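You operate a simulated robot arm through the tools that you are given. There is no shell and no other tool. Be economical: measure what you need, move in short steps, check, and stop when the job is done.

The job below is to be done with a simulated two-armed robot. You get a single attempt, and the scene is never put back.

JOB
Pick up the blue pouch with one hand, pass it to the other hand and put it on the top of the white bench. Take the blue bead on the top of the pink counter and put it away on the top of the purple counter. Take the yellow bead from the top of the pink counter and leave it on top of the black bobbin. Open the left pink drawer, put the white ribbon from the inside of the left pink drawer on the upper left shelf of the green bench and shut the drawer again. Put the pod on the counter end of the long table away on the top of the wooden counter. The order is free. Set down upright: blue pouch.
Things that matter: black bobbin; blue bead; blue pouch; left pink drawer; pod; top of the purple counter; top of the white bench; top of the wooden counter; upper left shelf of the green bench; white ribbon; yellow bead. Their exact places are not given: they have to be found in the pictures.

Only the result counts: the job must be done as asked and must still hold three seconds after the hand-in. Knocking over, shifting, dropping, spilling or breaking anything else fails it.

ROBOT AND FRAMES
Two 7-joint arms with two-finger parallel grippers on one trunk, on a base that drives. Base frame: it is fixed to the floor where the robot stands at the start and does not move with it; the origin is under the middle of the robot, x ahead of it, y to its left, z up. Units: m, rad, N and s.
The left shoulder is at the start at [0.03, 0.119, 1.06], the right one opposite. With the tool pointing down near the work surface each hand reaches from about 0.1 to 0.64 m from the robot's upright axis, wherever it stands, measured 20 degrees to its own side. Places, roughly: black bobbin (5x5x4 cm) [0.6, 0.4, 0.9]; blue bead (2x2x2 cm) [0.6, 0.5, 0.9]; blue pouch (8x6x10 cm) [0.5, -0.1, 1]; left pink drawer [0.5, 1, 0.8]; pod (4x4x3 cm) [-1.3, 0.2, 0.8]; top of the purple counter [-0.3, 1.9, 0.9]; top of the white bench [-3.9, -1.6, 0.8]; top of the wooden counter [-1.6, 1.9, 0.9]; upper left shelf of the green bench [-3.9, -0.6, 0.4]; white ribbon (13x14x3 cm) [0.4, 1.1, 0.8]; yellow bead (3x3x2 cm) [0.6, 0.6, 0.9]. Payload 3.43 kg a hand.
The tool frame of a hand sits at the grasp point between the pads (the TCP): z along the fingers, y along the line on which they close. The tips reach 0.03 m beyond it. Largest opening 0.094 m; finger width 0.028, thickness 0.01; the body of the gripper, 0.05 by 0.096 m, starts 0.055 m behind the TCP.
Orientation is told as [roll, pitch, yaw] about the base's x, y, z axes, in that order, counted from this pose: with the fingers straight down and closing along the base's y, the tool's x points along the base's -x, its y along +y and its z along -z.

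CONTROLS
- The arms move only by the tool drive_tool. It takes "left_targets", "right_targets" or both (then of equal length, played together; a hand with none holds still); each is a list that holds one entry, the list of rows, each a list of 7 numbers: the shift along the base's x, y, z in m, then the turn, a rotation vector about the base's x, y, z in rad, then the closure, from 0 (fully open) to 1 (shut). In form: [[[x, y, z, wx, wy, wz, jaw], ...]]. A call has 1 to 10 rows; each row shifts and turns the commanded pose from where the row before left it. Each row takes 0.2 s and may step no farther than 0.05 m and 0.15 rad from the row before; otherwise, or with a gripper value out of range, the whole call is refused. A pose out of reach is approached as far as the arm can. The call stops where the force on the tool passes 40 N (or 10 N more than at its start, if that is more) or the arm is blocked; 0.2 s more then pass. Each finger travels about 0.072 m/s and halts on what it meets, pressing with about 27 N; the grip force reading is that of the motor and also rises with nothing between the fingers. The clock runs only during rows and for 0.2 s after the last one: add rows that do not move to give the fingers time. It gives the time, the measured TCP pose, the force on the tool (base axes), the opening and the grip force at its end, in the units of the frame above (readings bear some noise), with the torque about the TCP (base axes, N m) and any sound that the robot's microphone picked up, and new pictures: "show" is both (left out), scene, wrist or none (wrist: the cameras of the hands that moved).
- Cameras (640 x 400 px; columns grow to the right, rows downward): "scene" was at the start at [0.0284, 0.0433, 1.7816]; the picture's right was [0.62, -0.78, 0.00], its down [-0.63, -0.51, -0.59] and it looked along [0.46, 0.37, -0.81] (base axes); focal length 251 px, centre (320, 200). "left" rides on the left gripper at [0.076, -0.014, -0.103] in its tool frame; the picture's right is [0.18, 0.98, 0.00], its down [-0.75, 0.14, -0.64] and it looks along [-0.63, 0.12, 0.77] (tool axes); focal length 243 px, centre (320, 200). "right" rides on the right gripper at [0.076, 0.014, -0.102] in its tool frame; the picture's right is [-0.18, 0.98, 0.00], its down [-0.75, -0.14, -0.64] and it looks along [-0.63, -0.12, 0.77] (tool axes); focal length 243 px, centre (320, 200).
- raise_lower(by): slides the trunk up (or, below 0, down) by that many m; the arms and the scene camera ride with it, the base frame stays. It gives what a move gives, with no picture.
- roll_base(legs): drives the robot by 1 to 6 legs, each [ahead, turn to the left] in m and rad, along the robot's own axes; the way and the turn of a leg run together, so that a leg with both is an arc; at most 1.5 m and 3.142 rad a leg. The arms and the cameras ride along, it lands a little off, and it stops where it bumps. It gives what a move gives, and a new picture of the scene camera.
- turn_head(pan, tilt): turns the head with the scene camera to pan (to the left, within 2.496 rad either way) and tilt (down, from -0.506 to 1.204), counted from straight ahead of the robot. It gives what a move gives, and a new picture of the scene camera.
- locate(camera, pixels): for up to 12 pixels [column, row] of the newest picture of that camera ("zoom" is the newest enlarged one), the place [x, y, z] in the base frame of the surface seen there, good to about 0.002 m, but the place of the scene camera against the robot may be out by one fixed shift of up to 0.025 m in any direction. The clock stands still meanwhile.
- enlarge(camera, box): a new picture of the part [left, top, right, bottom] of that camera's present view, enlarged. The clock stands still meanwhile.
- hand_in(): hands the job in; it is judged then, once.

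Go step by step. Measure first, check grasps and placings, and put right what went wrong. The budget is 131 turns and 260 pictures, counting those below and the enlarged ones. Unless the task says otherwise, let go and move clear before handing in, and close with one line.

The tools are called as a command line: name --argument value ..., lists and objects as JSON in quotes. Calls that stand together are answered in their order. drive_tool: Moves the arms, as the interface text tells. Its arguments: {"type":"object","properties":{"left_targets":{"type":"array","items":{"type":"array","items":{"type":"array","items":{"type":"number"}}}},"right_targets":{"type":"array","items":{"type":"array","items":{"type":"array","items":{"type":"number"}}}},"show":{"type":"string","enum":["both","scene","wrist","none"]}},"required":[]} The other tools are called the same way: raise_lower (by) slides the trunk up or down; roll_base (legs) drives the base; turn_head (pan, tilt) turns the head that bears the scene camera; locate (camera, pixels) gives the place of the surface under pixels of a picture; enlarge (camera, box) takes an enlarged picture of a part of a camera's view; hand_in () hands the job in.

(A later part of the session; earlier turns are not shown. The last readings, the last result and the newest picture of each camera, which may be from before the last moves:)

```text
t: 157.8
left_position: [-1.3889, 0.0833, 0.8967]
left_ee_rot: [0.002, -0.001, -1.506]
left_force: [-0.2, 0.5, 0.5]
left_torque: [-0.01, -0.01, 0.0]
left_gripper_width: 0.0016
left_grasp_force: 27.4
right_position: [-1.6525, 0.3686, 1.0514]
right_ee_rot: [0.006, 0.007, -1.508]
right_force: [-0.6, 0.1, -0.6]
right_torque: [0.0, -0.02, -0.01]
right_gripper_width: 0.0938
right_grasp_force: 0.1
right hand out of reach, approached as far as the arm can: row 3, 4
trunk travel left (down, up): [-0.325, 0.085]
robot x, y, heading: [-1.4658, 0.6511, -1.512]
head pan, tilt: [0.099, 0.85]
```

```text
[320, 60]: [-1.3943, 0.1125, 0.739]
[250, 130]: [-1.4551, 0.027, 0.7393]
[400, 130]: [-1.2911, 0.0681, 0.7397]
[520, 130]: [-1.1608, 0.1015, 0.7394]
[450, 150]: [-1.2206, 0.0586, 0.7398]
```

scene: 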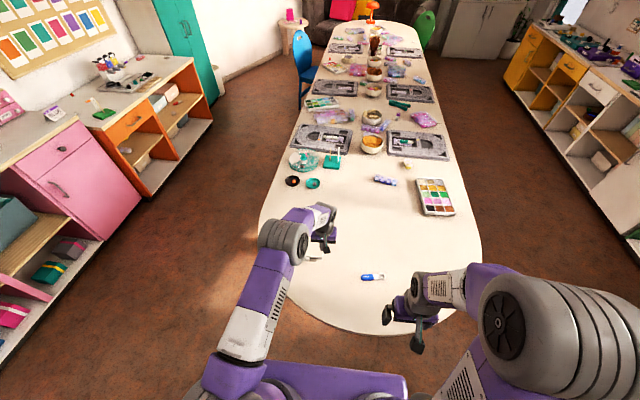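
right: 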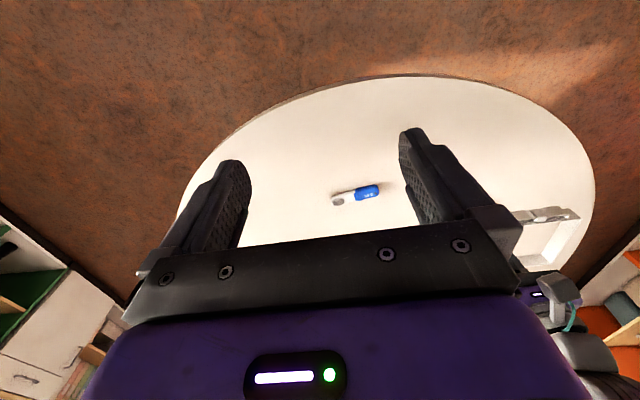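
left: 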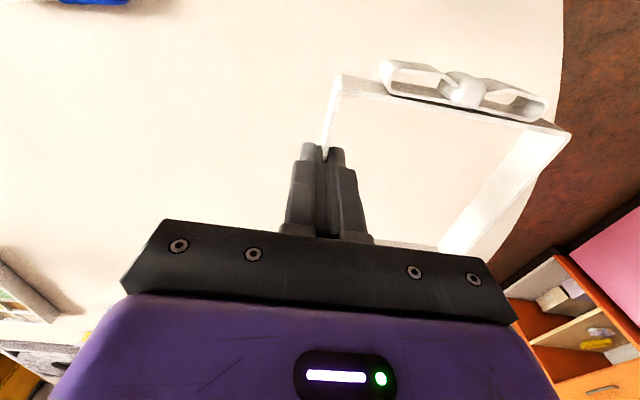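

There is clear table under the whole band. I'll lower to TCP z of about 0.773 and release.

drive_tool --left_targets '[[[0, 0, -0.04, 0, 0, 0, 1], [0, 0, -0.04, 0, 0, 0, 1], [0, 0, -0.03, 0, 0, 0, 1], [0, 0, -0.011, 0, 0, 0, 1], [0, 0, -0.003, 0, 0, 0, 1], [0, 0, 0, 0, 0, 0, 1], [0, 0, 0, 0, 0, 0, 0.8], [0, 0, 0, 0, 0, 0, 0.575], [0, 0, 0, 0, 0, 0, 0.575]]]' --show "wrist"

```text
t: 159.8
left_position: [-1.3892, 0.082, 0.7736]
left_ee_rot: [0.003, 0.0, -1.506]
left_force: [-0.9, 0.6, 0.2]
left_torque: [0.0, -0.01, -0.01]
left_gripper_width: 0.0396
left_grasp_force: 0.0
right_position: [-1.653, 0.3675, 1.0511]
right_ee_rot: [0.005, 0.009, -1.51]
right_force: [-0.1, 1.2, -0.1]
right_torque: [0.0, 0.0, -0.01]
right_gripper_width: 0.094
right_grasp_force: 0.1
trunk travel left (down, up): [-0.325, 0.085]
robot x, y, heading: [-1.4697, 0.6491, -1.512]
head pan, tilt: [0.099, 0.85]
```

left: 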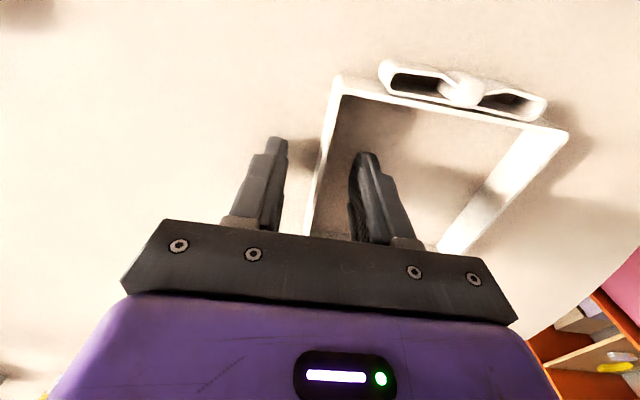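

Released cleanly. I'll raise, tilt 0.5 rad forward, and come down on the same wall.

drive_tool --left_targets '[[[0, 0, 0.04, 0, 0, 0, 0.575], [0, 0, 0.03, 0, 0, 0, 0.575], [0, 0.004, 0, -0.125, -0.008, 0, 0.575], [0, 0.004, 0, -0.125, -0.008, 0, 0.575], [0, 0.003, 0, -0.125, -0.008, 0, 0.575], [0, 0.003, 0, -0.125, -0.008, 0, 0.575], [0, 0, -0.03, 0, 0, 0, 0.575], [0, 0, 0, 0, 0, 0, 0.575]]]' --show "wrist"

enlarge --camera "left" --box '[200, 0, 500, 200]'

```text
t: 161.6
left_position: [-1.3887, 0.096, 0.8139]
left_ee_rot: [0.001, -0.503, -1.506]
left_force: [-0.3, 0.3, -0.8]
left_torque: [0.01, -0.02, 0.0]
left_gripper_width: 0.0398
left_grasp_force: 0.1
right_position: [-1.6525, 0.3681, 1.051]
right_ee_rot: [0.006, 0.008, -1.509]
right_force: [-0.7, -0.8, 0.8]
right_torque: [0.02, -0.02, 0.05]
right_gripper_width: 0.0942
right_grasp_force: 0.0
trunk travel left (down, up): [-0.325, 0.085]
robot x, y, heading: [-1.4641, 0.6513, -1.512]
head pan, tilt: [0.099, 0.85]
```

left: 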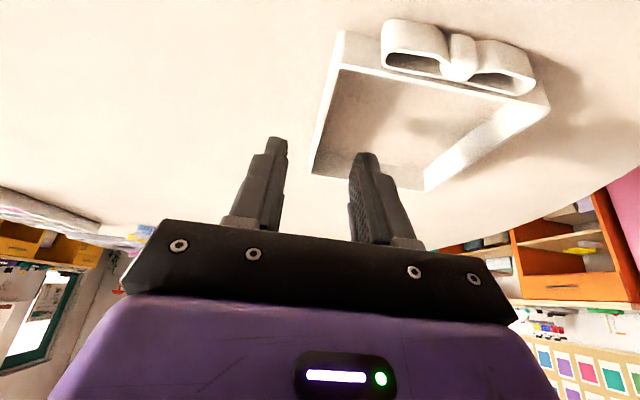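

```text
2.00 times, centred on (350, 100) of left
```

zoom: 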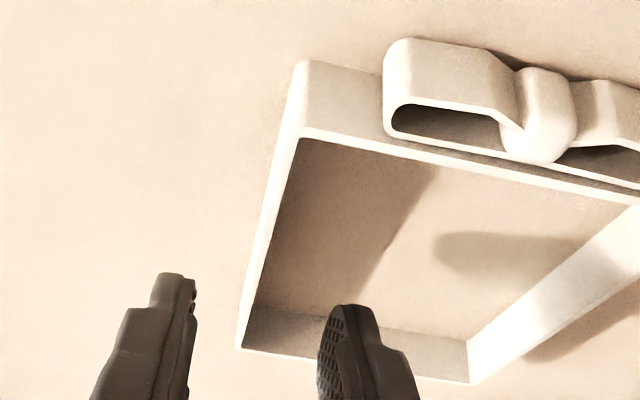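

drive_tool --left_targets '[[[0, 0, -0.025, 0, 0, 0, 0.575], [0, 0, -0.0145, 0, 0, 0, 0.575], [0, 0, 0, 0, 0, 0, 0.575], [0, 0, 0, 0, 0, 0, 0.9], [0, 0, 0, 0, 0, 0, 1], [0, 0, 0, 0, 0, 0, 1], [0, 0, 0.02, 0, 0, 0, 1], [0, 0, 0.04, 0, 0, 0, 1], [0, 0, 0.04, 0, 0, 0, 1], [0, 0, 0.04, 0, 0, 0, 1]]]' --show "both"

```text
t: 163.8
left_position: [-1.3918, 0.0952, 0.9173]
left_ee_rot: [0.003, -0.5, -1.505]
left_force: [1.0, 0.6, -0.6]
left_torque: [0.0, 0.04, 0.01]
left_gripper_width: 0.0019
left_grasp_force: 26.8
right_position: [-1.6526, 0.3677, 1.0512]
right_ee_rot: [0.006, 0.009, -1.512]
right_force: [0.0, 0.3, 0.2]
right_torque: [0.02, 0.0, -0.04]
right_gripper_width: 0.094
right_grasp_force: 0.1
trunk travel left (down, up): [-0.325, 0.085]
robot x, y, heading: [-1.4718, 0.6505, -1.515]
head pan, tilt: [0.099, 0.85]
```

scene: 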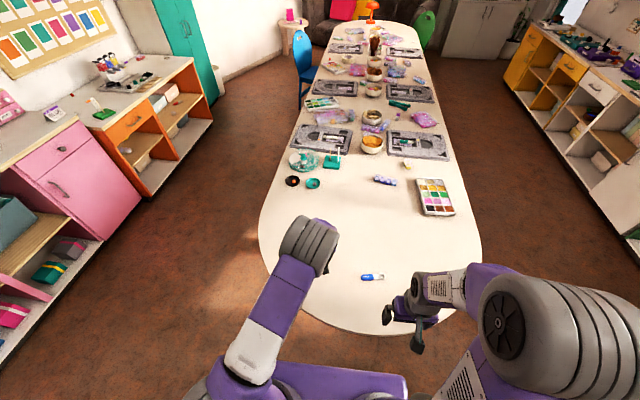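
left: 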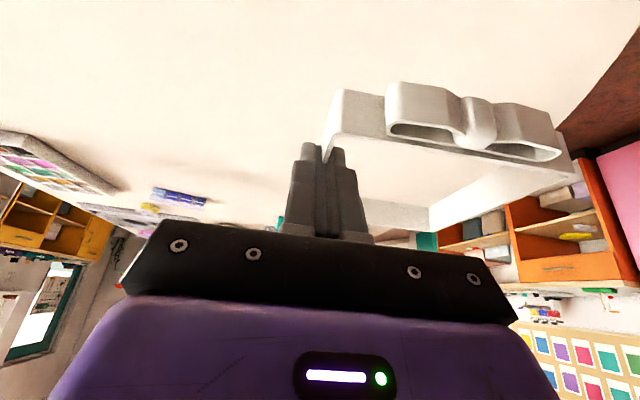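

The ribbon is held with the tilted grip. I'll retract and look at the green and white benches.

drive_tool --left_targets '[[[0, 0.02, 0.04, 0, 0, 0, 1], [0, 0.04, 0.02, 0, 0, 0, 1], [0, 0.045, 0, 0, 0, 0, 1], [0, 0.045, 0, 0, 0, 0, 1], [0.02, 0.04, 0, 0, 0, 0, 1]]]' --show "none"

turn_head --pan -1.0 --tilt 0.4

enlarge --camera "scene" --box '[160, 100, 480, 300]'

```text
t: 165.0
left_position: [-1.3706, 0.2835, 0.9754]
left_ee_rot: [0.002, -0.5, -1.505]
left_force: [0.6, 0.2, -0.1]
left_torque: [0.02, 0.02, 0.0]
left_gripper_width: 0.0017
left_grasp_force: 26.6
right_position: [-1.6516, 0.3683, 1.0512]
right_ee_rot: [0.006, 0.01, -1.508]
right_force: [0.0, -0.5, -0.4]
right_torque: [0.0, 0.01, 0.0]
right_gripper_width: 0.0942
right_grasp_force: 0.1
trunk travel left (down, up): [-0.325, 0.085]
robot x, y, heading: [-1.4687, 0.6517, -1.509]
head pan, tilt: [0.099, 0.85]
```

```text
t: 166.4
left_position: [-1.3707, 0.2826, 0.9758]
left_ee_rot: [0.001, -0.503, -1.507]
left_force: [0.0, -0.1, 0.8]
left_torque: [-0.01, 0.04, 0.01]
left_gripper_width: 0.0014
left_grasp_force: 27.0
right_position: [-1.6533, 0.3671, 1.0511]
right_ee_rot: [0.007, 0.009, -1.509]
right_force: [0.4, 0.1, -0.3]
right_torque: [0.01, 0.02, 0.0]
right_gripper_width: 0.0943
right_grasp_force: 0.0
trunk travel left (down, up): [-0.325, 0.085]
robot x, y, heading: [-1.4684, 0.6516, -1.515]
head pan, tilt: [-1.0, 0.4]
```

scene: 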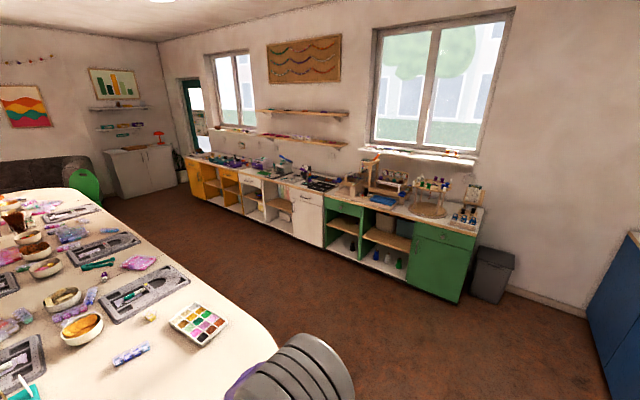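

```text
2.00 times, centred on (320, 200) of scene
```

zoom: 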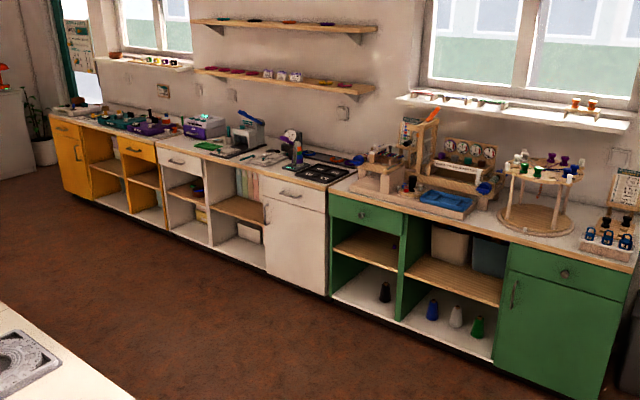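

The upper left shelf of the green bench is the bay under the drawer at (365,250) in the zoom. I'll drive around the table end to about (-2.85,-0.55), facing the bench.

roll_base --legs '[[0, -1.5], [1.14, 0], [0, 1.205], [1.08, 0], [0, -1.337]]'

turn_head --pan 0.0 --tilt 0.7

```text
t: 187.2
left_position: [-3.2607, -0.5541, 0.9743]
left_ee_rot: [0.002, -0.5, 3.12]
left_force: [1.0, 0.8, 0.1]
left_torque: [0.01, 0.02, 0.03]
left_gripper_width: 0.0016
left_grasp_force: 27.0
right_position: [-3.1531, -0.282, 1.0502]
right_ee_rot: [0.008, 0.008, 3.116]
right_force: [0.5, 0.1, -0.4]
right_torque: [0.03, 0.02, 0.0]
right_gripper_width: 0.094
right_grasp_force: 0.0
trunk travel left (down, up): [-0.325, 0.085]
robot x, y, heading: [-2.8854, -0.4901, 3.115]
head pan, tilt: [-1.0, 0.4]
```

scene: 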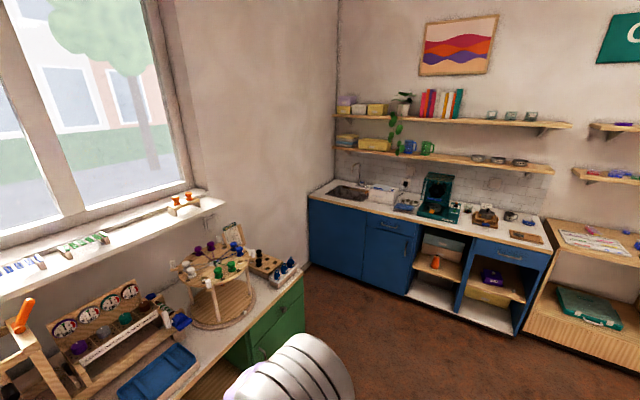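

```text
t: 188.5
left_position: [-3.2611, -0.5553, 0.9749]
left_ee_rot: [0.0, -0.5, 3.118]
left_force: [-1.1, 0.0, -0.4]
left_torque: [0.02, 0.02, -0.02]
left_gripper_width: 0.0018
left_grasp_force: 26.6
right_position: [-3.1538, -0.2817, 1.0501]
right_ee_rot: [0.005, 0.01, 3.116]
right_force: [0.5, -0.4, 0.0]
right_torque: [-0.01, -0.03, -0.01]
right_gripper_width: 0.094
right_grasp_force: 0.1
trunk travel left (down, up): [-0.325, 0.085]
robot x, y, heading: [-2.8863, -0.487, 3.113]
head pan, tilt: [0.0, 0.7]
```

scene: 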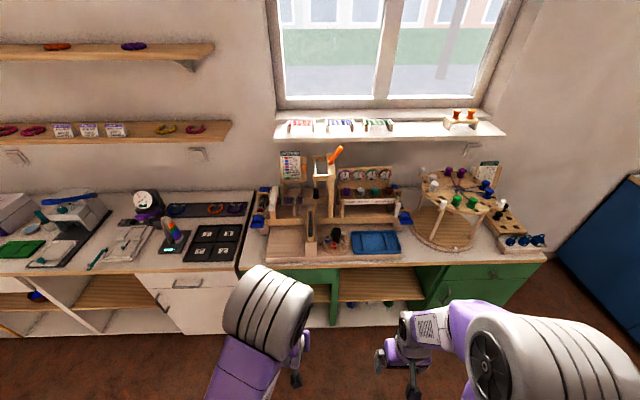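

I'll lower the trunk so that the camera and arm come down toward shelf height.

raise_lower --by -0.3

turn_head --pan 0.25 --tilt 0.75

```text
t: 191.5
left_position: [-3.2607, -0.5549, 0.6752]
left_ee_rot: [0.002, -0.501, 3.118]
left_force: [-0.5, 0.5, -1.2]
left_torque: [-0.02, -0.02, -0.04]
left_gripper_width: 0.0015
left_grasp_force: 27.1
right_position: [-3.1531, -0.2834, 0.7514]
right_ee_rot: [0.006, 0.009, 3.116]
right_force: [-0.1, 0.5, -0.1]
right_torque: [-0.03, -0.02, 0.03]
right_gripper_width: 0.0941
right_grasp_force: 0.1
trunk travel left (down, up): [-0.025, 0.385]
robot x, y, heading: [-2.8863, -0.4912, 3.11]
head pan, tilt: [0.0, 0.7]
```

```text
t: 192.3
left_position: [-3.2602, -0.5542, 0.6747]
left_ee_rot: [0.002, -0.501, 3.119]
left_force: [0.0, -0.8, -1.1]
left_torque: [-0.02, -0.01, 0.01]
left_gripper_width: 0.002
left_grasp_force: 26.8
right_position: [-3.1535, -0.2808, 0.7509]
right_ee_rot: [0.007, 0.009, 3.116]
right_force: [-0.2, -0.6, 0.1]
right_torque: [0.02, 0.01, 0.02]
right_gripper_width: 0.0941
right_grasp_force: 0.0
trunk travel left (down, up): [-0.025, 0.385]
robot x, y, heading: [-2.8853, -0.4954, 3.111]
head pan, tilt: [0.25, 0.75]
```

scene: 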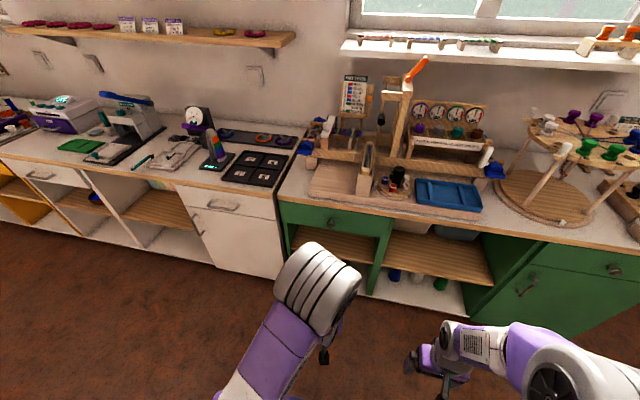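

enlarge --camera "scene" --box '[260, 180, 420, 280]'

locate --camera "zoom" --pixels '[[200, 210], [130, 205], [130, 280], [460, 260], [250, 255], [250, 233], [300, 250], [400, 265], [300, 290], [200, 240], [470, 300], [140, 300]]'

```text
4.00 times, centred on (340, 230) of scene
```

zoom: 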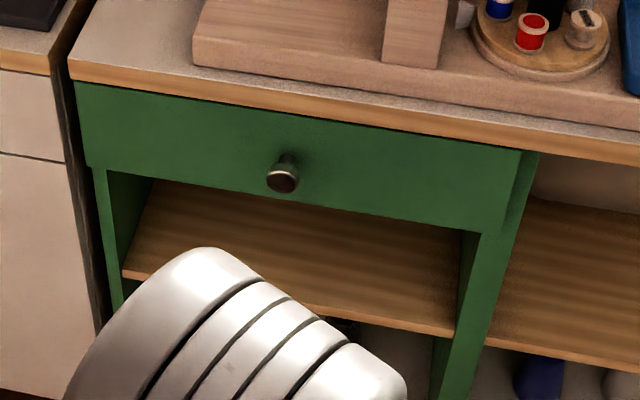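

```text
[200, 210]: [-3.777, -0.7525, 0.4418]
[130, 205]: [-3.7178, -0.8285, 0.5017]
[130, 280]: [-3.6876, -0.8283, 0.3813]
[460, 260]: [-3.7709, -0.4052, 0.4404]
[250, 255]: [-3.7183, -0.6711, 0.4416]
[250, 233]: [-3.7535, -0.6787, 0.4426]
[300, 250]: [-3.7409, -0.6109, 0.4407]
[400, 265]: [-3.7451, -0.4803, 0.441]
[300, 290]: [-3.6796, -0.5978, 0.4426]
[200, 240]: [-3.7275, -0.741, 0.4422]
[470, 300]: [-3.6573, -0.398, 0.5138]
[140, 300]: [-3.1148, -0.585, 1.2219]
```

locate --camera "zoom" --pixels '[[200, 183], [400, 212], [200, 150], [282, 180], [250, 300], [360, 318], [300, 130], [165, 195], [440, 225], [350, 110]]'

```text
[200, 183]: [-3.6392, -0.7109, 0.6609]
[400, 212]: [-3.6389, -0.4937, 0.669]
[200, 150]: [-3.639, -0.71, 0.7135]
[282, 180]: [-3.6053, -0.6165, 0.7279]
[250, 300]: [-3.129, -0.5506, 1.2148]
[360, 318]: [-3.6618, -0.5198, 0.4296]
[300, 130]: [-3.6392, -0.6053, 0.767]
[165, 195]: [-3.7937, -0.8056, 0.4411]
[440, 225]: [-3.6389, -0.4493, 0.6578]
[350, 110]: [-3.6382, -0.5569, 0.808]
```

The shelf surface is at about z 0.4165, spanning y -0.83 to -0.42, with the drawer front above it down to z≈0.63 at x=-3.64. I'll roll forward 0.2 and lower the hand to shelf level.

roll_base --legs '[[0.2, 0]]'

drive_tool --left_targets '[[[0.02, 0, -0.04, 0, 0, 0, 1], [0, -0.01, -0.045, 0, 0, 0, 1], [0, -0.01, -0.045, 0, 0, 0, 1], [0, 0, -0.03, 0, 0, 0, 1]]]' --show "both"

```text
t: 193.8
left_position: [-3.4576, -0.5475, 0.6751]
left_ee_rot: [0.002, -0.5, 3.113]
left_force: [-0.3, -0.1, 0.2]
left_torque: [-0.03, 0.0, 0.02]
left_gripper_width: 0.0017
left_grasp_force: 26.9
right_position: [-3.3485, -0.275, 0.7501]
right_ee_rot: [0.005, 0.009, 3.11]
right_force: [0.3, 0.4, 0.3]
right_torque: [0.04, 0.01, 0.02]
right_gripper_width: 0.0939
right_grasp_force: 0.0
trunk travel left (down, up): [-0.025, 0.385]
robot x, y, heading: [-3.079, -0.4807, 3.109]
head pan, tilt: [0.25, 0.75]
```

scene: 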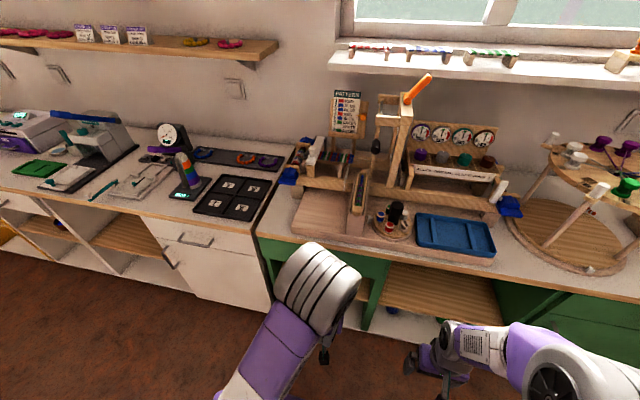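

```text
t: 194.8
left_position: [-3.4376, -0.5692, 0.5129]
left_ee_rot: [0.003, -0.503, 3.115]
left_force: [-1.7, 0.1, 0.2]
left_torque: [0.01, 0.0, 0.02]
left_gripper_width: 0.0015
left_grasp_force: 27.2
right_position: [-3.3476, -0.2744, 0.7517]
right_ee_rot: [0.005, 0.01, 3.109]
right_force: [-0.6, 0.2, 0.4]
right_torque: [0.0, -0.01, 0.01]
right_gripper_width: 0.0941
right_grasp_force: 0.0
trunk travel left (down, up): [-0.025, 0.385]
robot x, y, heading: [-3.0844, -0.4832, 3.105]
head pan, tilt: [0.25, 0.75]
```

scene: 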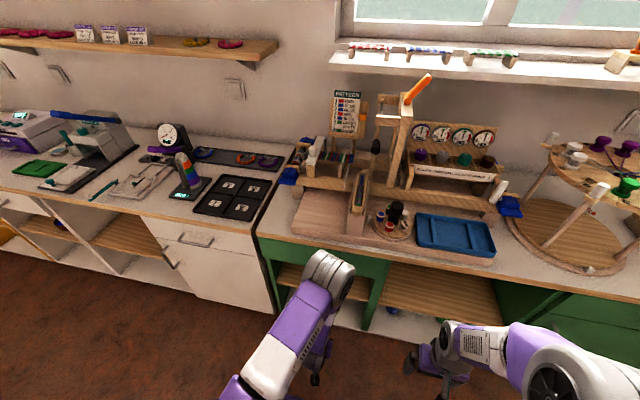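
left: 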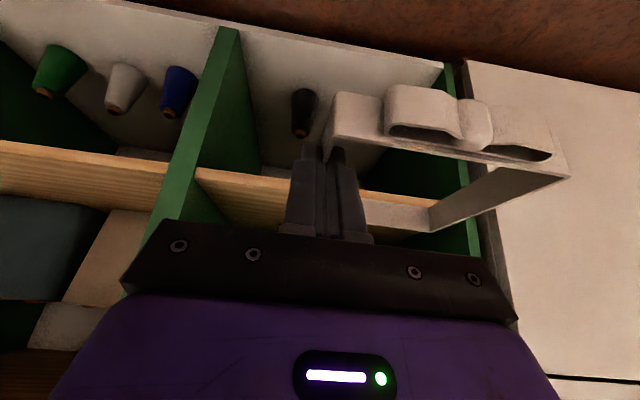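

locate --camera "left" --pixels '[[250, 188], [245, 210], [230, 200], [270, 222], [205, 185], [385, 198], [455, 235], [470, 225], [400, 190], [175, 190], [215, 190], [240, 225]]'

enlarge --camera "left" --box '[140, 100, 520, 260]'

```text
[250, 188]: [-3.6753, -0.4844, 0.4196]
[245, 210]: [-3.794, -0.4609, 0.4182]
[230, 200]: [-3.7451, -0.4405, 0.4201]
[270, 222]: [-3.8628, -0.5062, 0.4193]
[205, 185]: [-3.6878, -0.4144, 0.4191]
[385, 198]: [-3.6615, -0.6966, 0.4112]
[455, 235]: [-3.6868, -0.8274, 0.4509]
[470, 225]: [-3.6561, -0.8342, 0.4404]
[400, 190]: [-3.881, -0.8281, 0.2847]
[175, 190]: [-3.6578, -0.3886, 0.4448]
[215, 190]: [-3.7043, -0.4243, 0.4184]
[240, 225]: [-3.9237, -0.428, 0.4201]
```

```text
1.68 times, centred on (330, 180) of left
```

zoom: 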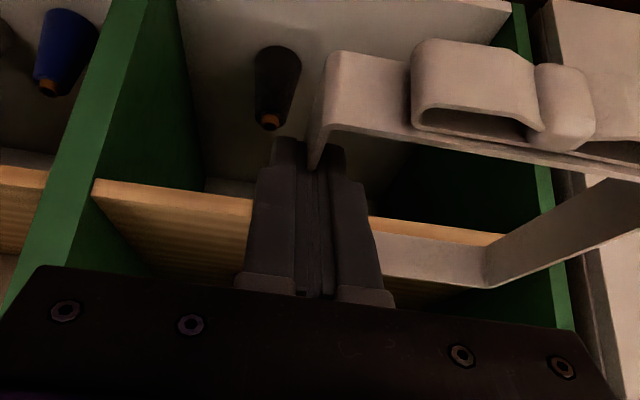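

The wrist camera confirms the shelf at z=0.419, front edge x≈-3.66, y -0.83 to -0.40. I'll shift the hand right of the drawer knob, tilt to 0.7, and approach the bay.

drive_tool --left_targets '[[[0, 0.02, 0, 0.003, 0.1, 0, 1], [0, 0.02, 0, 0.003, 0.1, 0, 1], [-0.03, 0.009, -0.01, 0, 0, 0, 1], [-0.04, 0, -0.01, 0, 0, 0, 1], [-0.04, 0, 0, 0, 0, 0, 1], [-0.04, 0, 0, 0, 0, 0, 1], [-0.03, 0, 0, 0, 0, 0, 1], [0, 0, 0, 0, 0, 0, 1]]]' --show "both"

```text
t: 196.6
left_position: [-3.6177, -0.5207, 0.4932]
left_ee_rot: [0.003, -0.702, 3.114]
left_force: [-0.4, -0.3, 0.4]
left_torque: [0.0, 0.0, -0.03]
left_gripper_width: 0.0013
left_grasp_force: 26.7
right_position: [-3.3478, -0.275, 0.7505]
right_ee_rot: [0.006, 0.01, 3.109]
right_force: [-0.2, 1.1, -0.1]
right_torque: [0.02, -0.03, -0.02]
right_gripper_width: 0.0941
right_grasp_force: 0.1
trunk travel left (down, up): [-0.025, 0.385]
robot x, y, heading: [-3.0841, -0.4849, 3.113]
head pan, tilt: [0.25, 0.75]
```

scene: 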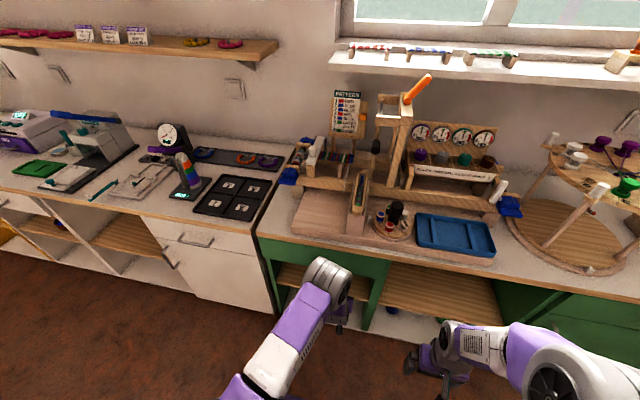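
left: 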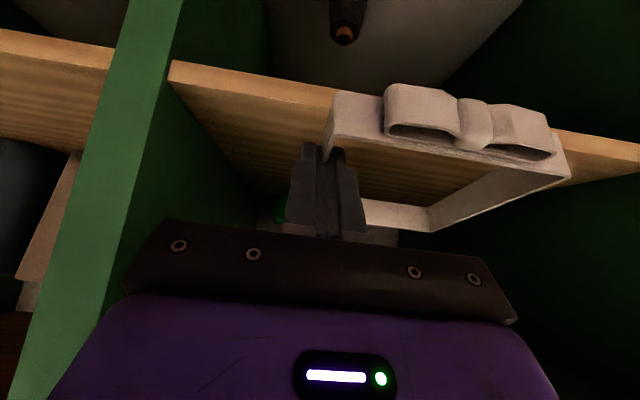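

The bay is empty and the ribbon is entering it. I'll continue forward in small steps.

drive_tool --left_targets '[[[-0.02, 0, 0, 0, 0, 0, 1], [-0.02, 0, 0, 0, 0, 0, 1], [-0.02, 0, 0, 0, 0, 0, 1], [-0.015, 0, 0, 0, 0, 0, 1], [-0.015, 0, 0, 0, 0, 0, 1], [0, 0, 0, 0, 0, 0, 1]]]' --show "both"

```text
t: 198.0
left_position: [-3.706, -0.5176, 0.4928]
left_ee_rot: [0.001, -0.703, 3.114]
left_force: [0.2, -0.1, -0.2]
left_torque: [0.03, -0.01, -0.01]
left_gripper_width: 0.0012
left_grasp_force: 26.8
right_position: [-3.3476, -0.2756, 0.7516]
right_ee_rot: [0.003, 0.009, 3.112]
right_force: [-1.1, -0.2, 0.6]
right_torque: [-0.03, -0.02, 0.02]
right_gripper_width: 0.0942
right_grasp_force: 0.1
trunk travel left (down, up): [-0.025, 0.385]
robot x, y, heading: [-3.0821, -0.4829, 3.11]
head pan, tilt: [0.25, 0.75]
```

scene: 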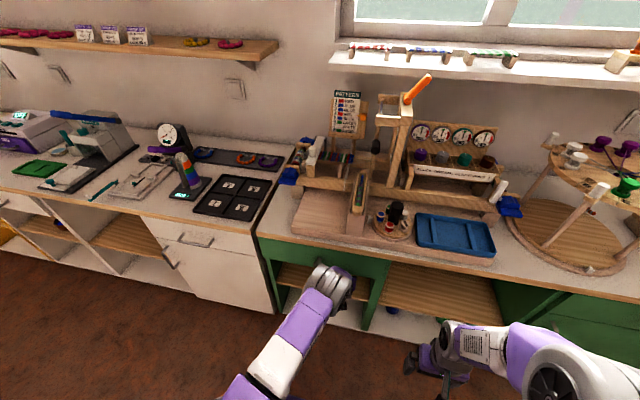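
left: 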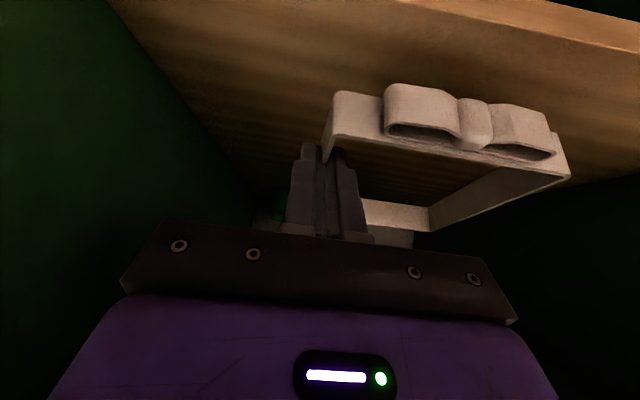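

There is no contact yet and the bow is about level with the shelf edge. I'll go 0.04 more.

drive_tool --left_targets '[[[-0.015, 0, 0, 0, 0, 0, 1], [-0.015, 0, 0, 0, 0, 0, 1], [-0.01, 0, 0, 0, 0, 0, 1], [0, 0, 0, 0, 0, 0, 1]]]' --show "wrist"

locate --camera "left" --pixels '[[400, 110], [470, 145], [540, 160], [450, 70], [560, 50], [500, 20], [345, 110], [230, 130]]'

```text
t: 199.2
left_position: [-3.7207, -0.5193, 0.4656]
left_ee_rot: [0.013, -0.637, 3.105]
left_force: [1.5, -0.7, -2.9]
left_torque: [-0.02, 0.25, 0.0]
left_gripper_width: 0.0013
left_grasp_force: 26.7
right_position: [-3.3491, -0.2739, 0.7508]
right_ee_rot: [0.007, 0.01, 3.111]
right_force: [0.6, 0.2, 0.3]
right_torque: [-0.03, -0.04, 0.01]
right_gripper_width: 0.0939
right_grasp_force: 0.0
trunk travel left (down, up): [-0.025, 0.385]
robot x, y, heading: [-3.0817, -0.4823, 3.104]
head pan, tilt: [0.25, 0.75]
stopped in row 4 (left hand): the arm was blocked; the commanded pose is now the measured one
```

left: 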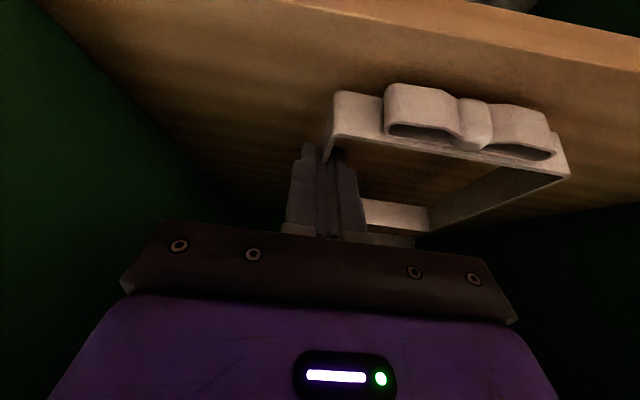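

```text
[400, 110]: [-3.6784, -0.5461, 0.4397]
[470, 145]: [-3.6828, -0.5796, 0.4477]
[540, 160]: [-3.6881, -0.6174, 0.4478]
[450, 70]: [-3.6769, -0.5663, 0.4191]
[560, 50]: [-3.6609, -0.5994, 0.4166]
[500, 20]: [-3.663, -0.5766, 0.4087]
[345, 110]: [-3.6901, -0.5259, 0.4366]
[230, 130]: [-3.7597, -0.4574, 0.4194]
```

The hand top met the drawer edge and stopped. The bow is at x=-3.678, within the shelf edge and just touching the surface, so I'll release here and back out.

drive_tool --left_targets '[[[0.003, 0, -0.002, 0, 0, 0, 1], [0, 0, 0, 0, 0, 0, 0.85], [0, 0, 0, 0, 0, 0, 0.75], [0, 0, 0, 0, 0, 0, 0.65], [0, 0, 0, 0, 0, 0, 0.65]]]' --show "wrist"

```text
t: 200.4
left_position: [-3.7183, -0.5192, 0.4674]
left_ee_rot: [0.011, -0.644, 3.107]
left_force: [0.6, 1.1, -0.2]
left_torque: [0.01, -0.01, 0.01]
left_gripper_width: 0.033
left_grasp_force: 0.1
right_position: [-3.3465, -0.2761, 0.7503]
right_ee_rot: [0.005, 0.008, 3.113]
right_force: [-0.5, 0.5, 0.1]
right_torque: [-0.01, -0.01, 0.02]
right_gripper_width: 0.094
right_grasp_force: 0.1
trunk travel left (down, up): [-0.025, 0.385]
robot x, y, heading: [-3.0803, -0.4858, 3.105]
head pan, tilt: [0.25, 0.75]
```

left: 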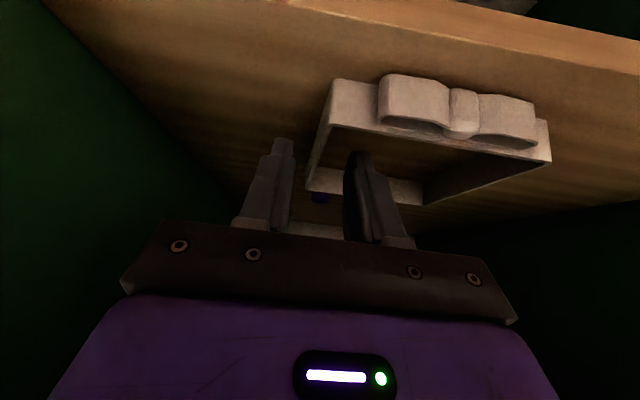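

The ribbon lies flat on the shelf. I'll withdraw along the tool axis.

drive_tool --left_targets '[[[0.018, 0, 0.024, 0, 0, 0, 0.65], [0.018, 0, 0.024, 0, 0, 0, 0.65], [0.03, 0, 0.01, 0, 0, 0, 0.65], [0.045, 0, 0, 0, 0, 0, 0.65], [0.045, 0, 0, 0, 0, 0, 0.65], [0, 0, 0, 0, 0, 0, 1]]]' --show "wrist"

locate --camera "left" --pixels '[[320, 100], [380, 120], [450, 140]]'

```text
t: 201.8
left_position: [-3.5611, -0.5168, 0.5261]
left_ee_rot: [0.012, -0.646, 3.107]
left_force: [0.4, -0.3, 0.4]
left_torque: [0.03, -0.02, 0.0]
left_gripper_width: 0.0
left_grasp_force: 20.0
right_position: [-3.3475, -0.2749, 0.7514]
right_ee_rot: [0.004, 0.009, 3.111]
right_force: [-0.4, 0.1, -0.3]
right_torque: [-0.01, -0.02, 0.0]
right_gripper_width: 0.0942
right_grasp_force: 0.1
trunk travel left (down, up): [-0.025, 0.385]
robot x, y, heading: [-3.0824, -0.4842, 3.105]
head pan, tilt: [0.25, 0.75]
```

left: 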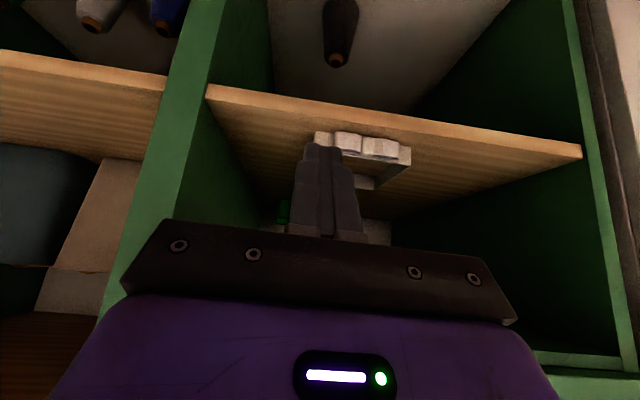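

```text
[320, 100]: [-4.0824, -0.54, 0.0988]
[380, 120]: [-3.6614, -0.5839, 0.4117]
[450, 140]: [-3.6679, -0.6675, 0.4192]
```

The ribbon rests fully inside the shelf edge, so I'll leave it there. I'll straighten the left hand, raise the trunk, and look at the white bench top before fetching the pouch.

drive_tool --left_targets '[[[0.04, 0, 0, 0, 0, 0, 0.5], [0.03, 0, 0, 0, -0.13, 0, 0.2], [0.03, 0, 0.02, 0, -0.13, 0, 0], [0.02, 0, 0.02, 0, -0.13, 0, 0], [0.0, 0, 0.02, 0, -0.13, 0, 0], [0.0, 0, 0.02, 0, -0.126, 0, 0]]]' --show "none"

raise_lower --by 0.3

turn_head --pan 0.75 --tilt 0.7

enlarge --camera "scene" --box '[160, 100, 480, 300]'

```text
t: 203.2
left_position: [-3.4414, -0.5176, 0.6065]
left_ee_rot: [-0.01, 0.003, 3.111]
left_force: [0.4, 0.7, 0.7]
left_torque: [0.02, 0.0, -0.02]
left_gripper_width: 0.0941
left_grasp_force: 0.0
right_position: [-3.3463, -0.2752, 0.7514]
right_ee_rot: [0.005, 0.008, 3.112]
right_force: [0.4, -0.4, 0.4]
right_torque: [-0.02, 0.02, -0.01]
right_gripper_width: 0.0942
right_grasp_force: 0.0
trunk travel left (down, up): [-0.025, 0.385]
robot x, y, heading: [-3.0826, -0.4869, 3.104]
head pan, tilt: [0.25, 0.75]
```

```text
t: 206.2
left_position: [-3.4413, -0.5183, 0.9062]
left_ee_rot: [-0.008, 0.002, 3.115]
left_force: [0.0, 0.1, 0.5]
left_torque: [0.0, -0.05, 0.01]
left_gripper_width: 0.0935
left_grasp_force: 0.1
right_position: [-3.3469, -0.2744, 1.0497]
right_ee_rot: [0.006, 0.008, 3.114]
right_force: [-0.8, -0.1, 0.7]
right_torque: [0.03, 0.0, -0.02]
right_gripper_width: 0.0939
right_grasp_force: 0.1
trunk travel left (down, up): [-0.325, 0.085]
robot x, y, heading: [-3.0826, -0.4834, 3.108]
head pan, tilt: [0.25, 0.75]
```

```text
t: 207.2
left_position: [-3.441, -0.5178, 0.9064]
left_ee_rot: [-0.011, 0.002, 3.113]
left_force: [0.7, -0.2, -0.3]
left_torque: [-0.01, -0.02, 0.0]
left_gripper_width: 0.0939
left_grasp_force: 0.1
right_position: [-3.3469, -0.2745, 1.0507]
right_ee_rot: [0.005, 0.009, 3.111]
right_force: [-0.4, 0.2, -0.2]
right_torque: [-0.04, 0.0, 0.03]
right_gripper_width: 0.0941
right_grasp_force: 0.1
trunk travel left (down, up): [-0.325, 0.085]
robot x, y, heading: [-3.0809, -0.4824, 3.107]
head pan, tilt: [0.75, 0.7]
```

scene: 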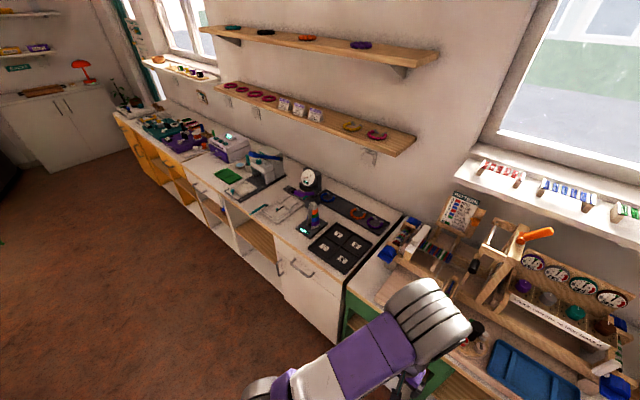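

```text
2.00 times, centred on (320, 200) of scene
```

zoom: 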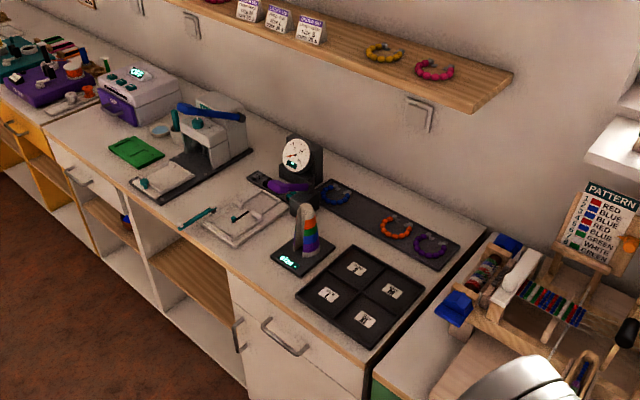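

locate --camera "zoom" --pixels '[[240, 258], [260, 275], [200, 250], [180, 215], [265, 235], [330, 240], [420, 285], [440, 275], [205, 205], [270, 205], [300, 300], [150, 175]]'

enlarge --camera "scene" --box '[220, 160, 400, 280]'

```text
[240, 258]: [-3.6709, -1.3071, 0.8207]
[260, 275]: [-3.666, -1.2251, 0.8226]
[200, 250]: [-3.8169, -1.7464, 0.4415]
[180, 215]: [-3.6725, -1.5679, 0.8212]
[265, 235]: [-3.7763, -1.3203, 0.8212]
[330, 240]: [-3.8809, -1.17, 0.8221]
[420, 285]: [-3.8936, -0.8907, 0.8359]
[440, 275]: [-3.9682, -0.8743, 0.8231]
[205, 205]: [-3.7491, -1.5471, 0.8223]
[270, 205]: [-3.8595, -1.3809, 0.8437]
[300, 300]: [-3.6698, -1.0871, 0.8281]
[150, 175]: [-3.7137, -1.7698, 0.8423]
```

```text
3.33 times, centred on (310, 220) of scene
```

zoom: 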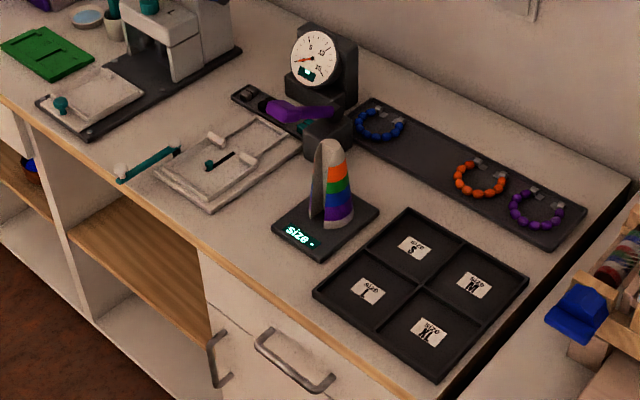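

locate --camera "zoom" --pixels '[[212, 210], [273, 228], [320, 190], [298, 150], [240, 205], [262, 190], [285, 170], [205, 240], [245, 265], [255, 225], [180, 140], [225, 215]]'

```text
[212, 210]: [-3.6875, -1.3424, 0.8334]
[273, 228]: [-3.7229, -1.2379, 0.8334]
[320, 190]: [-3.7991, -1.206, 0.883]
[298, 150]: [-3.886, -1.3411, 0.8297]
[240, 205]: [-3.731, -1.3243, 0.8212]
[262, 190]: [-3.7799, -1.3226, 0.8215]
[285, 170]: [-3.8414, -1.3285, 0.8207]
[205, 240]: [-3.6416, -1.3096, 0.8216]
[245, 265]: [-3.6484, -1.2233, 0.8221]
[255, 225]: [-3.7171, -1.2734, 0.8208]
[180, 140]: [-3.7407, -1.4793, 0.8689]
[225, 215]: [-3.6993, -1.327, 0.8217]
```

The white bench has a free gap around (-3.70,-1.297), between the papers and the size pad. I'll raise the left hand and drive back toward the pouch.

drive_tool --left_targets '[[[0.03, 0, 0.035, 0, 0, 0, 0], [0.03, -0.02, 0.035, 0, 0, 0, 0], [0.03, -0.02, 0.035, 0, 0, 0, 0], [0.02, -0.02, 0.04, 0, 0, 0, 0], [0, -0.02, 0.045, 0, 0, 0, 0], [0, -0.02, 0.0, 0, 0, 0, 0]]]' --show "none"

roll_base --legs '[[0, -1.883], [1.414, 0], [0, -1.224], [1.5, 0], [0.5, 0], [0, -0.912]]'

```text
refused: row 2 steps farther than a row can; nothing moved
```

```text
t: 233.6
left_position: [-0.3902, 0.6124, 0.9067]
left_ee_rot: [-0.009, 0.003, -0.915]
left_force: [0.0, 1.0, 0.7]
left_torque: [0.06, 0.02, -0.01]
left_gripper_width: 0.0942
left_grasp_force: 0.0
right_position: [-0.64, 0.5344, 1.0517]
right_ee_rot: [0.005, 0.012, -0.917]
right_force: [-0.2, 0.3, 0.2]
right_torque: [0.0, 0.01, 0.0]
right_gripper_width: 0.0941
right_grasp_force: 0.1
trunk travel left (down, up): [-0.325, 0.085]
robot x, y, heading: [-0.6426, 0.8706, -0.922]
head pan, tilt: [0.75, 0.7]
```

scene: 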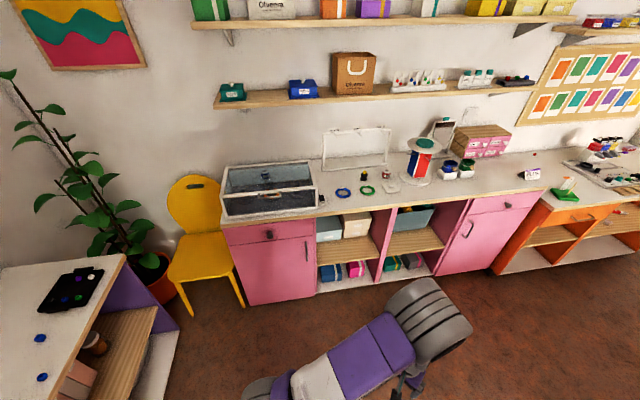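

The arm move was refused but the drive went well, and the pouches are visible at (448,170). I'll raise the left hand and finish the approach.

drive_tool --left_targets '[[[0, 0, 0.045, 0, 0, 0, 0], [0, 0, 0.045, 0, 0, 0, 0], [0, 0.02, 0.04, 0, 0, 0, 0], [0, 0.03, 0.03, 0, 0, 0, 0], [0, 0.04, 0.02, 0, 0, 0, 0]]]' --right_targets '[[[0, 0, 0.03, 0, 0, 0, 0], [0, 0, 0.03, 0, 0, 0, 0], [0, 0, 0.03, 0, 0, 0, 0], [0, 0, 0.02, 0, 0, 0, 0], [0, 0, 0, 0, 0, 0, 0]]]' --show "none"

roll_base --legs '[[0.97, 0], [0, 0.918]]'

turn_head --pan -0.2 --tilt 0.8

```text
t: 234.8
left_position: [-0.3913, 0.7037, 1.0884]
left_ee_rot: [-0.012, 0.003, -0.914]
left_force: [0.1, 0.3, 0.0]
left_torque: [-0.01, 0.0, 0.0]
left_gripper_width: 0.094
left_grasp_force: 0.1
right_position: [-0.6395, 0.5341, 1.1611]
right_ee_rot: [0.006, 0.006, -0.917]
right_force: [0.0, 1.2, 0.3]
right_torque: [-0.05, 0.0, 0.02]
right_gripper_width: 0.0939
right_grasp_force: 0.1
trunk travel left (down, up): [-0.325, 0.085]
robot x, y, heading: [-0.6481, 0.8691, -0.928]
head pan, tilt: [0.75, 0.7]
```

```text
t: 242.1
left_position: [0.2193, 0.213, 1.0875]
left_ee_rot: [-0.009, 0.003, 0.007]
left_force: [0.3, -0.1, 0.4]
left_torque: [-0.02, 0.0, 0.0]
left_gripper_width: 0.0942
left_grasp_force: 0.1
right_position: [0.206, -0.0855, 1.1616]
right_ee_rot: [0.005, 0.01, 0.005]
right_force: [-0.1, 0.4, 0.4]
right_torque: [0.01, -0.02, 0.0]
right_gripper_width: 0.0939
right_grasp_force: 0.1
trunk travel left (down, up): [-0.325, 0.085]
robot x, y, heading: [-0.0673, 0.115, 0.003]
head pan, tilt: [0.75, 0.7]
```

scene: 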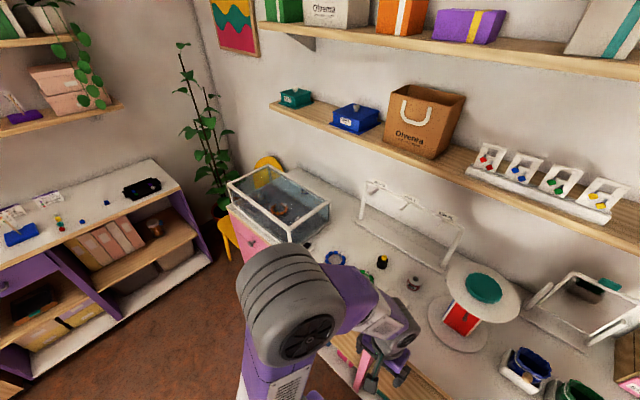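

```text
t: 243.3
left_position: [0.2197, 0.2141, 1.0878]
left_ee_rot: [-0.01, 0.002, 0.007]
left_force: [-0.5, -0.3, -0.8]
left_torque: [0.01, -0.04, 0.02]
left_gripper_width: 0.0938
left_grasp_force: 0.1
right_position: [0.205, -0.0861, 1.1612]
right_ee_rot: [0.007, 0.008, 0.007]
right_force: [0.1, 0.2, 0.0]
right_torque: [0.03, 0.0, -0.05]
right_gripper_width: 0.0942
right_grasp_force: 0.0
trunk travel left (down, up): [-0.325, 0.085]
robot x, y, heading: [-0.0643, 0.1103, -0.003]
head pan, tilt: [-0.201, 0.799]
```

scene: 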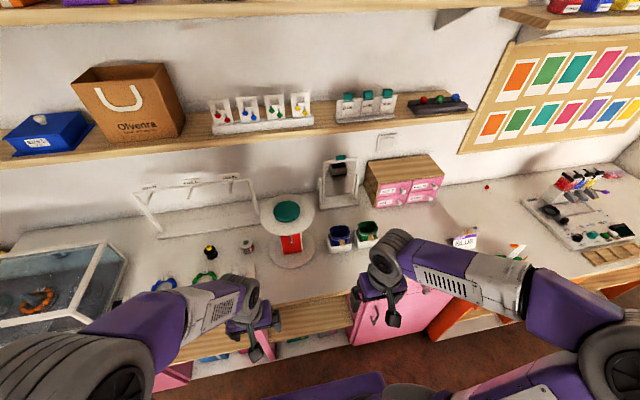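

enlarge --camera "scene" --box '[250, 180, 410, 280]'

drive_tool --right_targets '[[[0.04, 0, 0, 0, 0, 0, 0], [0.04, 0, 0, 0, 0, 0, 0], [0.04, 0.02, 0, 0, 0, 0, 0]]]' --show "wrist"

```text
4.00 times, centred on (330, 230) of scene
```

zoom: 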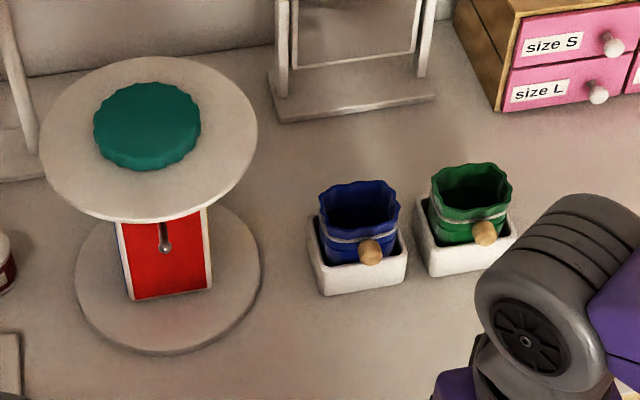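

```text
t: 244.1
left_position: [0.2209, 0.2142, 1.0861]
left_ee_rot: [-0.011, 0.003, 0.008]
left_force: [0.8, -0.3, 0.1]
left_torque: [0.01, 0.03, 0.02]
left_gripper_width: 0.0942
left_grasp_force: 0.0
right_position: [0.3255, -0.0642, 1.1612]
right_ee_rot: [0.006, 0.011, 0.007]
right_force: [1.0, 0.8, 0.0]
right_torque: [0.0, 0.03, 0.05]
right_gripper_width: 0.094
right_grasp_force: 0.1
trunk travel left (down, up): [-0.325, 0.085]
robot x, y, heading: [-0.0665, 0.1159, 0.004]
head pan, tilt: [-0.201, 0.799]
```

right: 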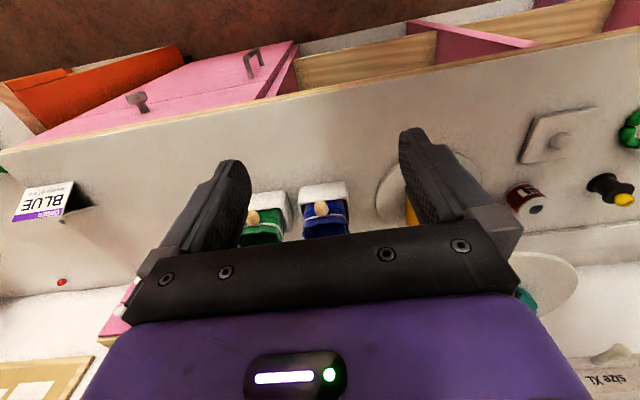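

locate --camera "zoom" --pixels '[[360, 185], [322, 215], [398, 210], [362, 236], [362, 220], [370, 252], [340, 265], [315, 270], [405, 265], [360, 282], [445, 180], [205, 240]]'

drive_tool --right_targets '[[[0.03, 0.0, -0.01, 0, 0, 0, 0], [0.03, -0.01, -0.01, 0, 0, 0, 0]]]' --show "wrist"

enlarge --camera "right" --box '[200, 100, 440, 250]'

```text
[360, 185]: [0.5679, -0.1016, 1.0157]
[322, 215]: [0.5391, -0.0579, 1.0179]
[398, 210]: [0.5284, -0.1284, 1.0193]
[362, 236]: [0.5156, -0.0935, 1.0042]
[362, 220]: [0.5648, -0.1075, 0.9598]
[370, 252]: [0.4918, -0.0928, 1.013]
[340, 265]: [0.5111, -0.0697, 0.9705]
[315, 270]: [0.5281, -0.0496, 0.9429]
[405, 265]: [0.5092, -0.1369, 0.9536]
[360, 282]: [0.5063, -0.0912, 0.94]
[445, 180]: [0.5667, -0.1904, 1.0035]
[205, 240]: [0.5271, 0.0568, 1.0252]
```

```text
t: 244.7
left_position: [0.2201, 0.213, 1.0881]
left_ee_rot: [-0.01, 0.001, 0.008]
left_force: [-0.5, -0.3, -0.6]
left_torque: [-0.01, -0.01, -0.02]
left_gripper_width: 0.0941
left_grasp_force: 0.0
right_position: [0.3841, -0.0743, 1.1409]
right_ee_rot: [0.008, 0.009, 0.005]
right_force: [0.1, -0.4, -1.3]
right_torque: [-0.01, -0.01, 0.03]
right_gripper_width: 0.0944
right_grasp_force: 0.0
trunk travel left (down, up): [-0.325, 0.085]
robot x, y, heading: [-0.0634, 0.1111, 0.003]
head pan, tilt: [-0.201, 0.799]
```

right: 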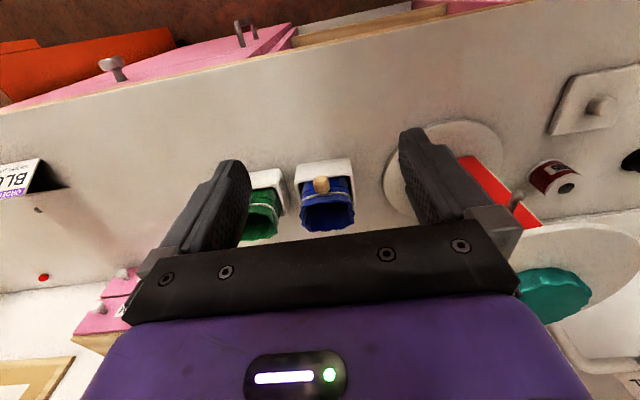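

```text
2.67 times, centred on (320, 175) of right
```

zoom: 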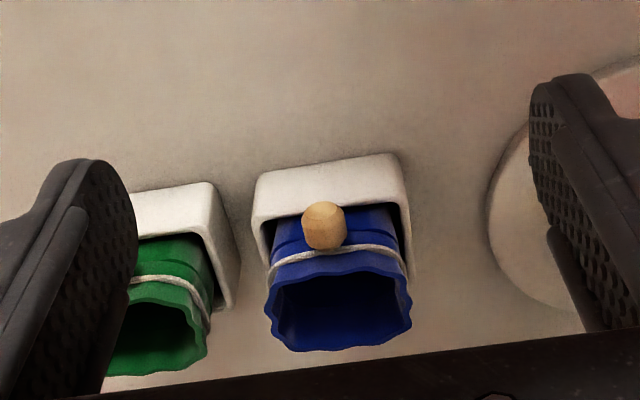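

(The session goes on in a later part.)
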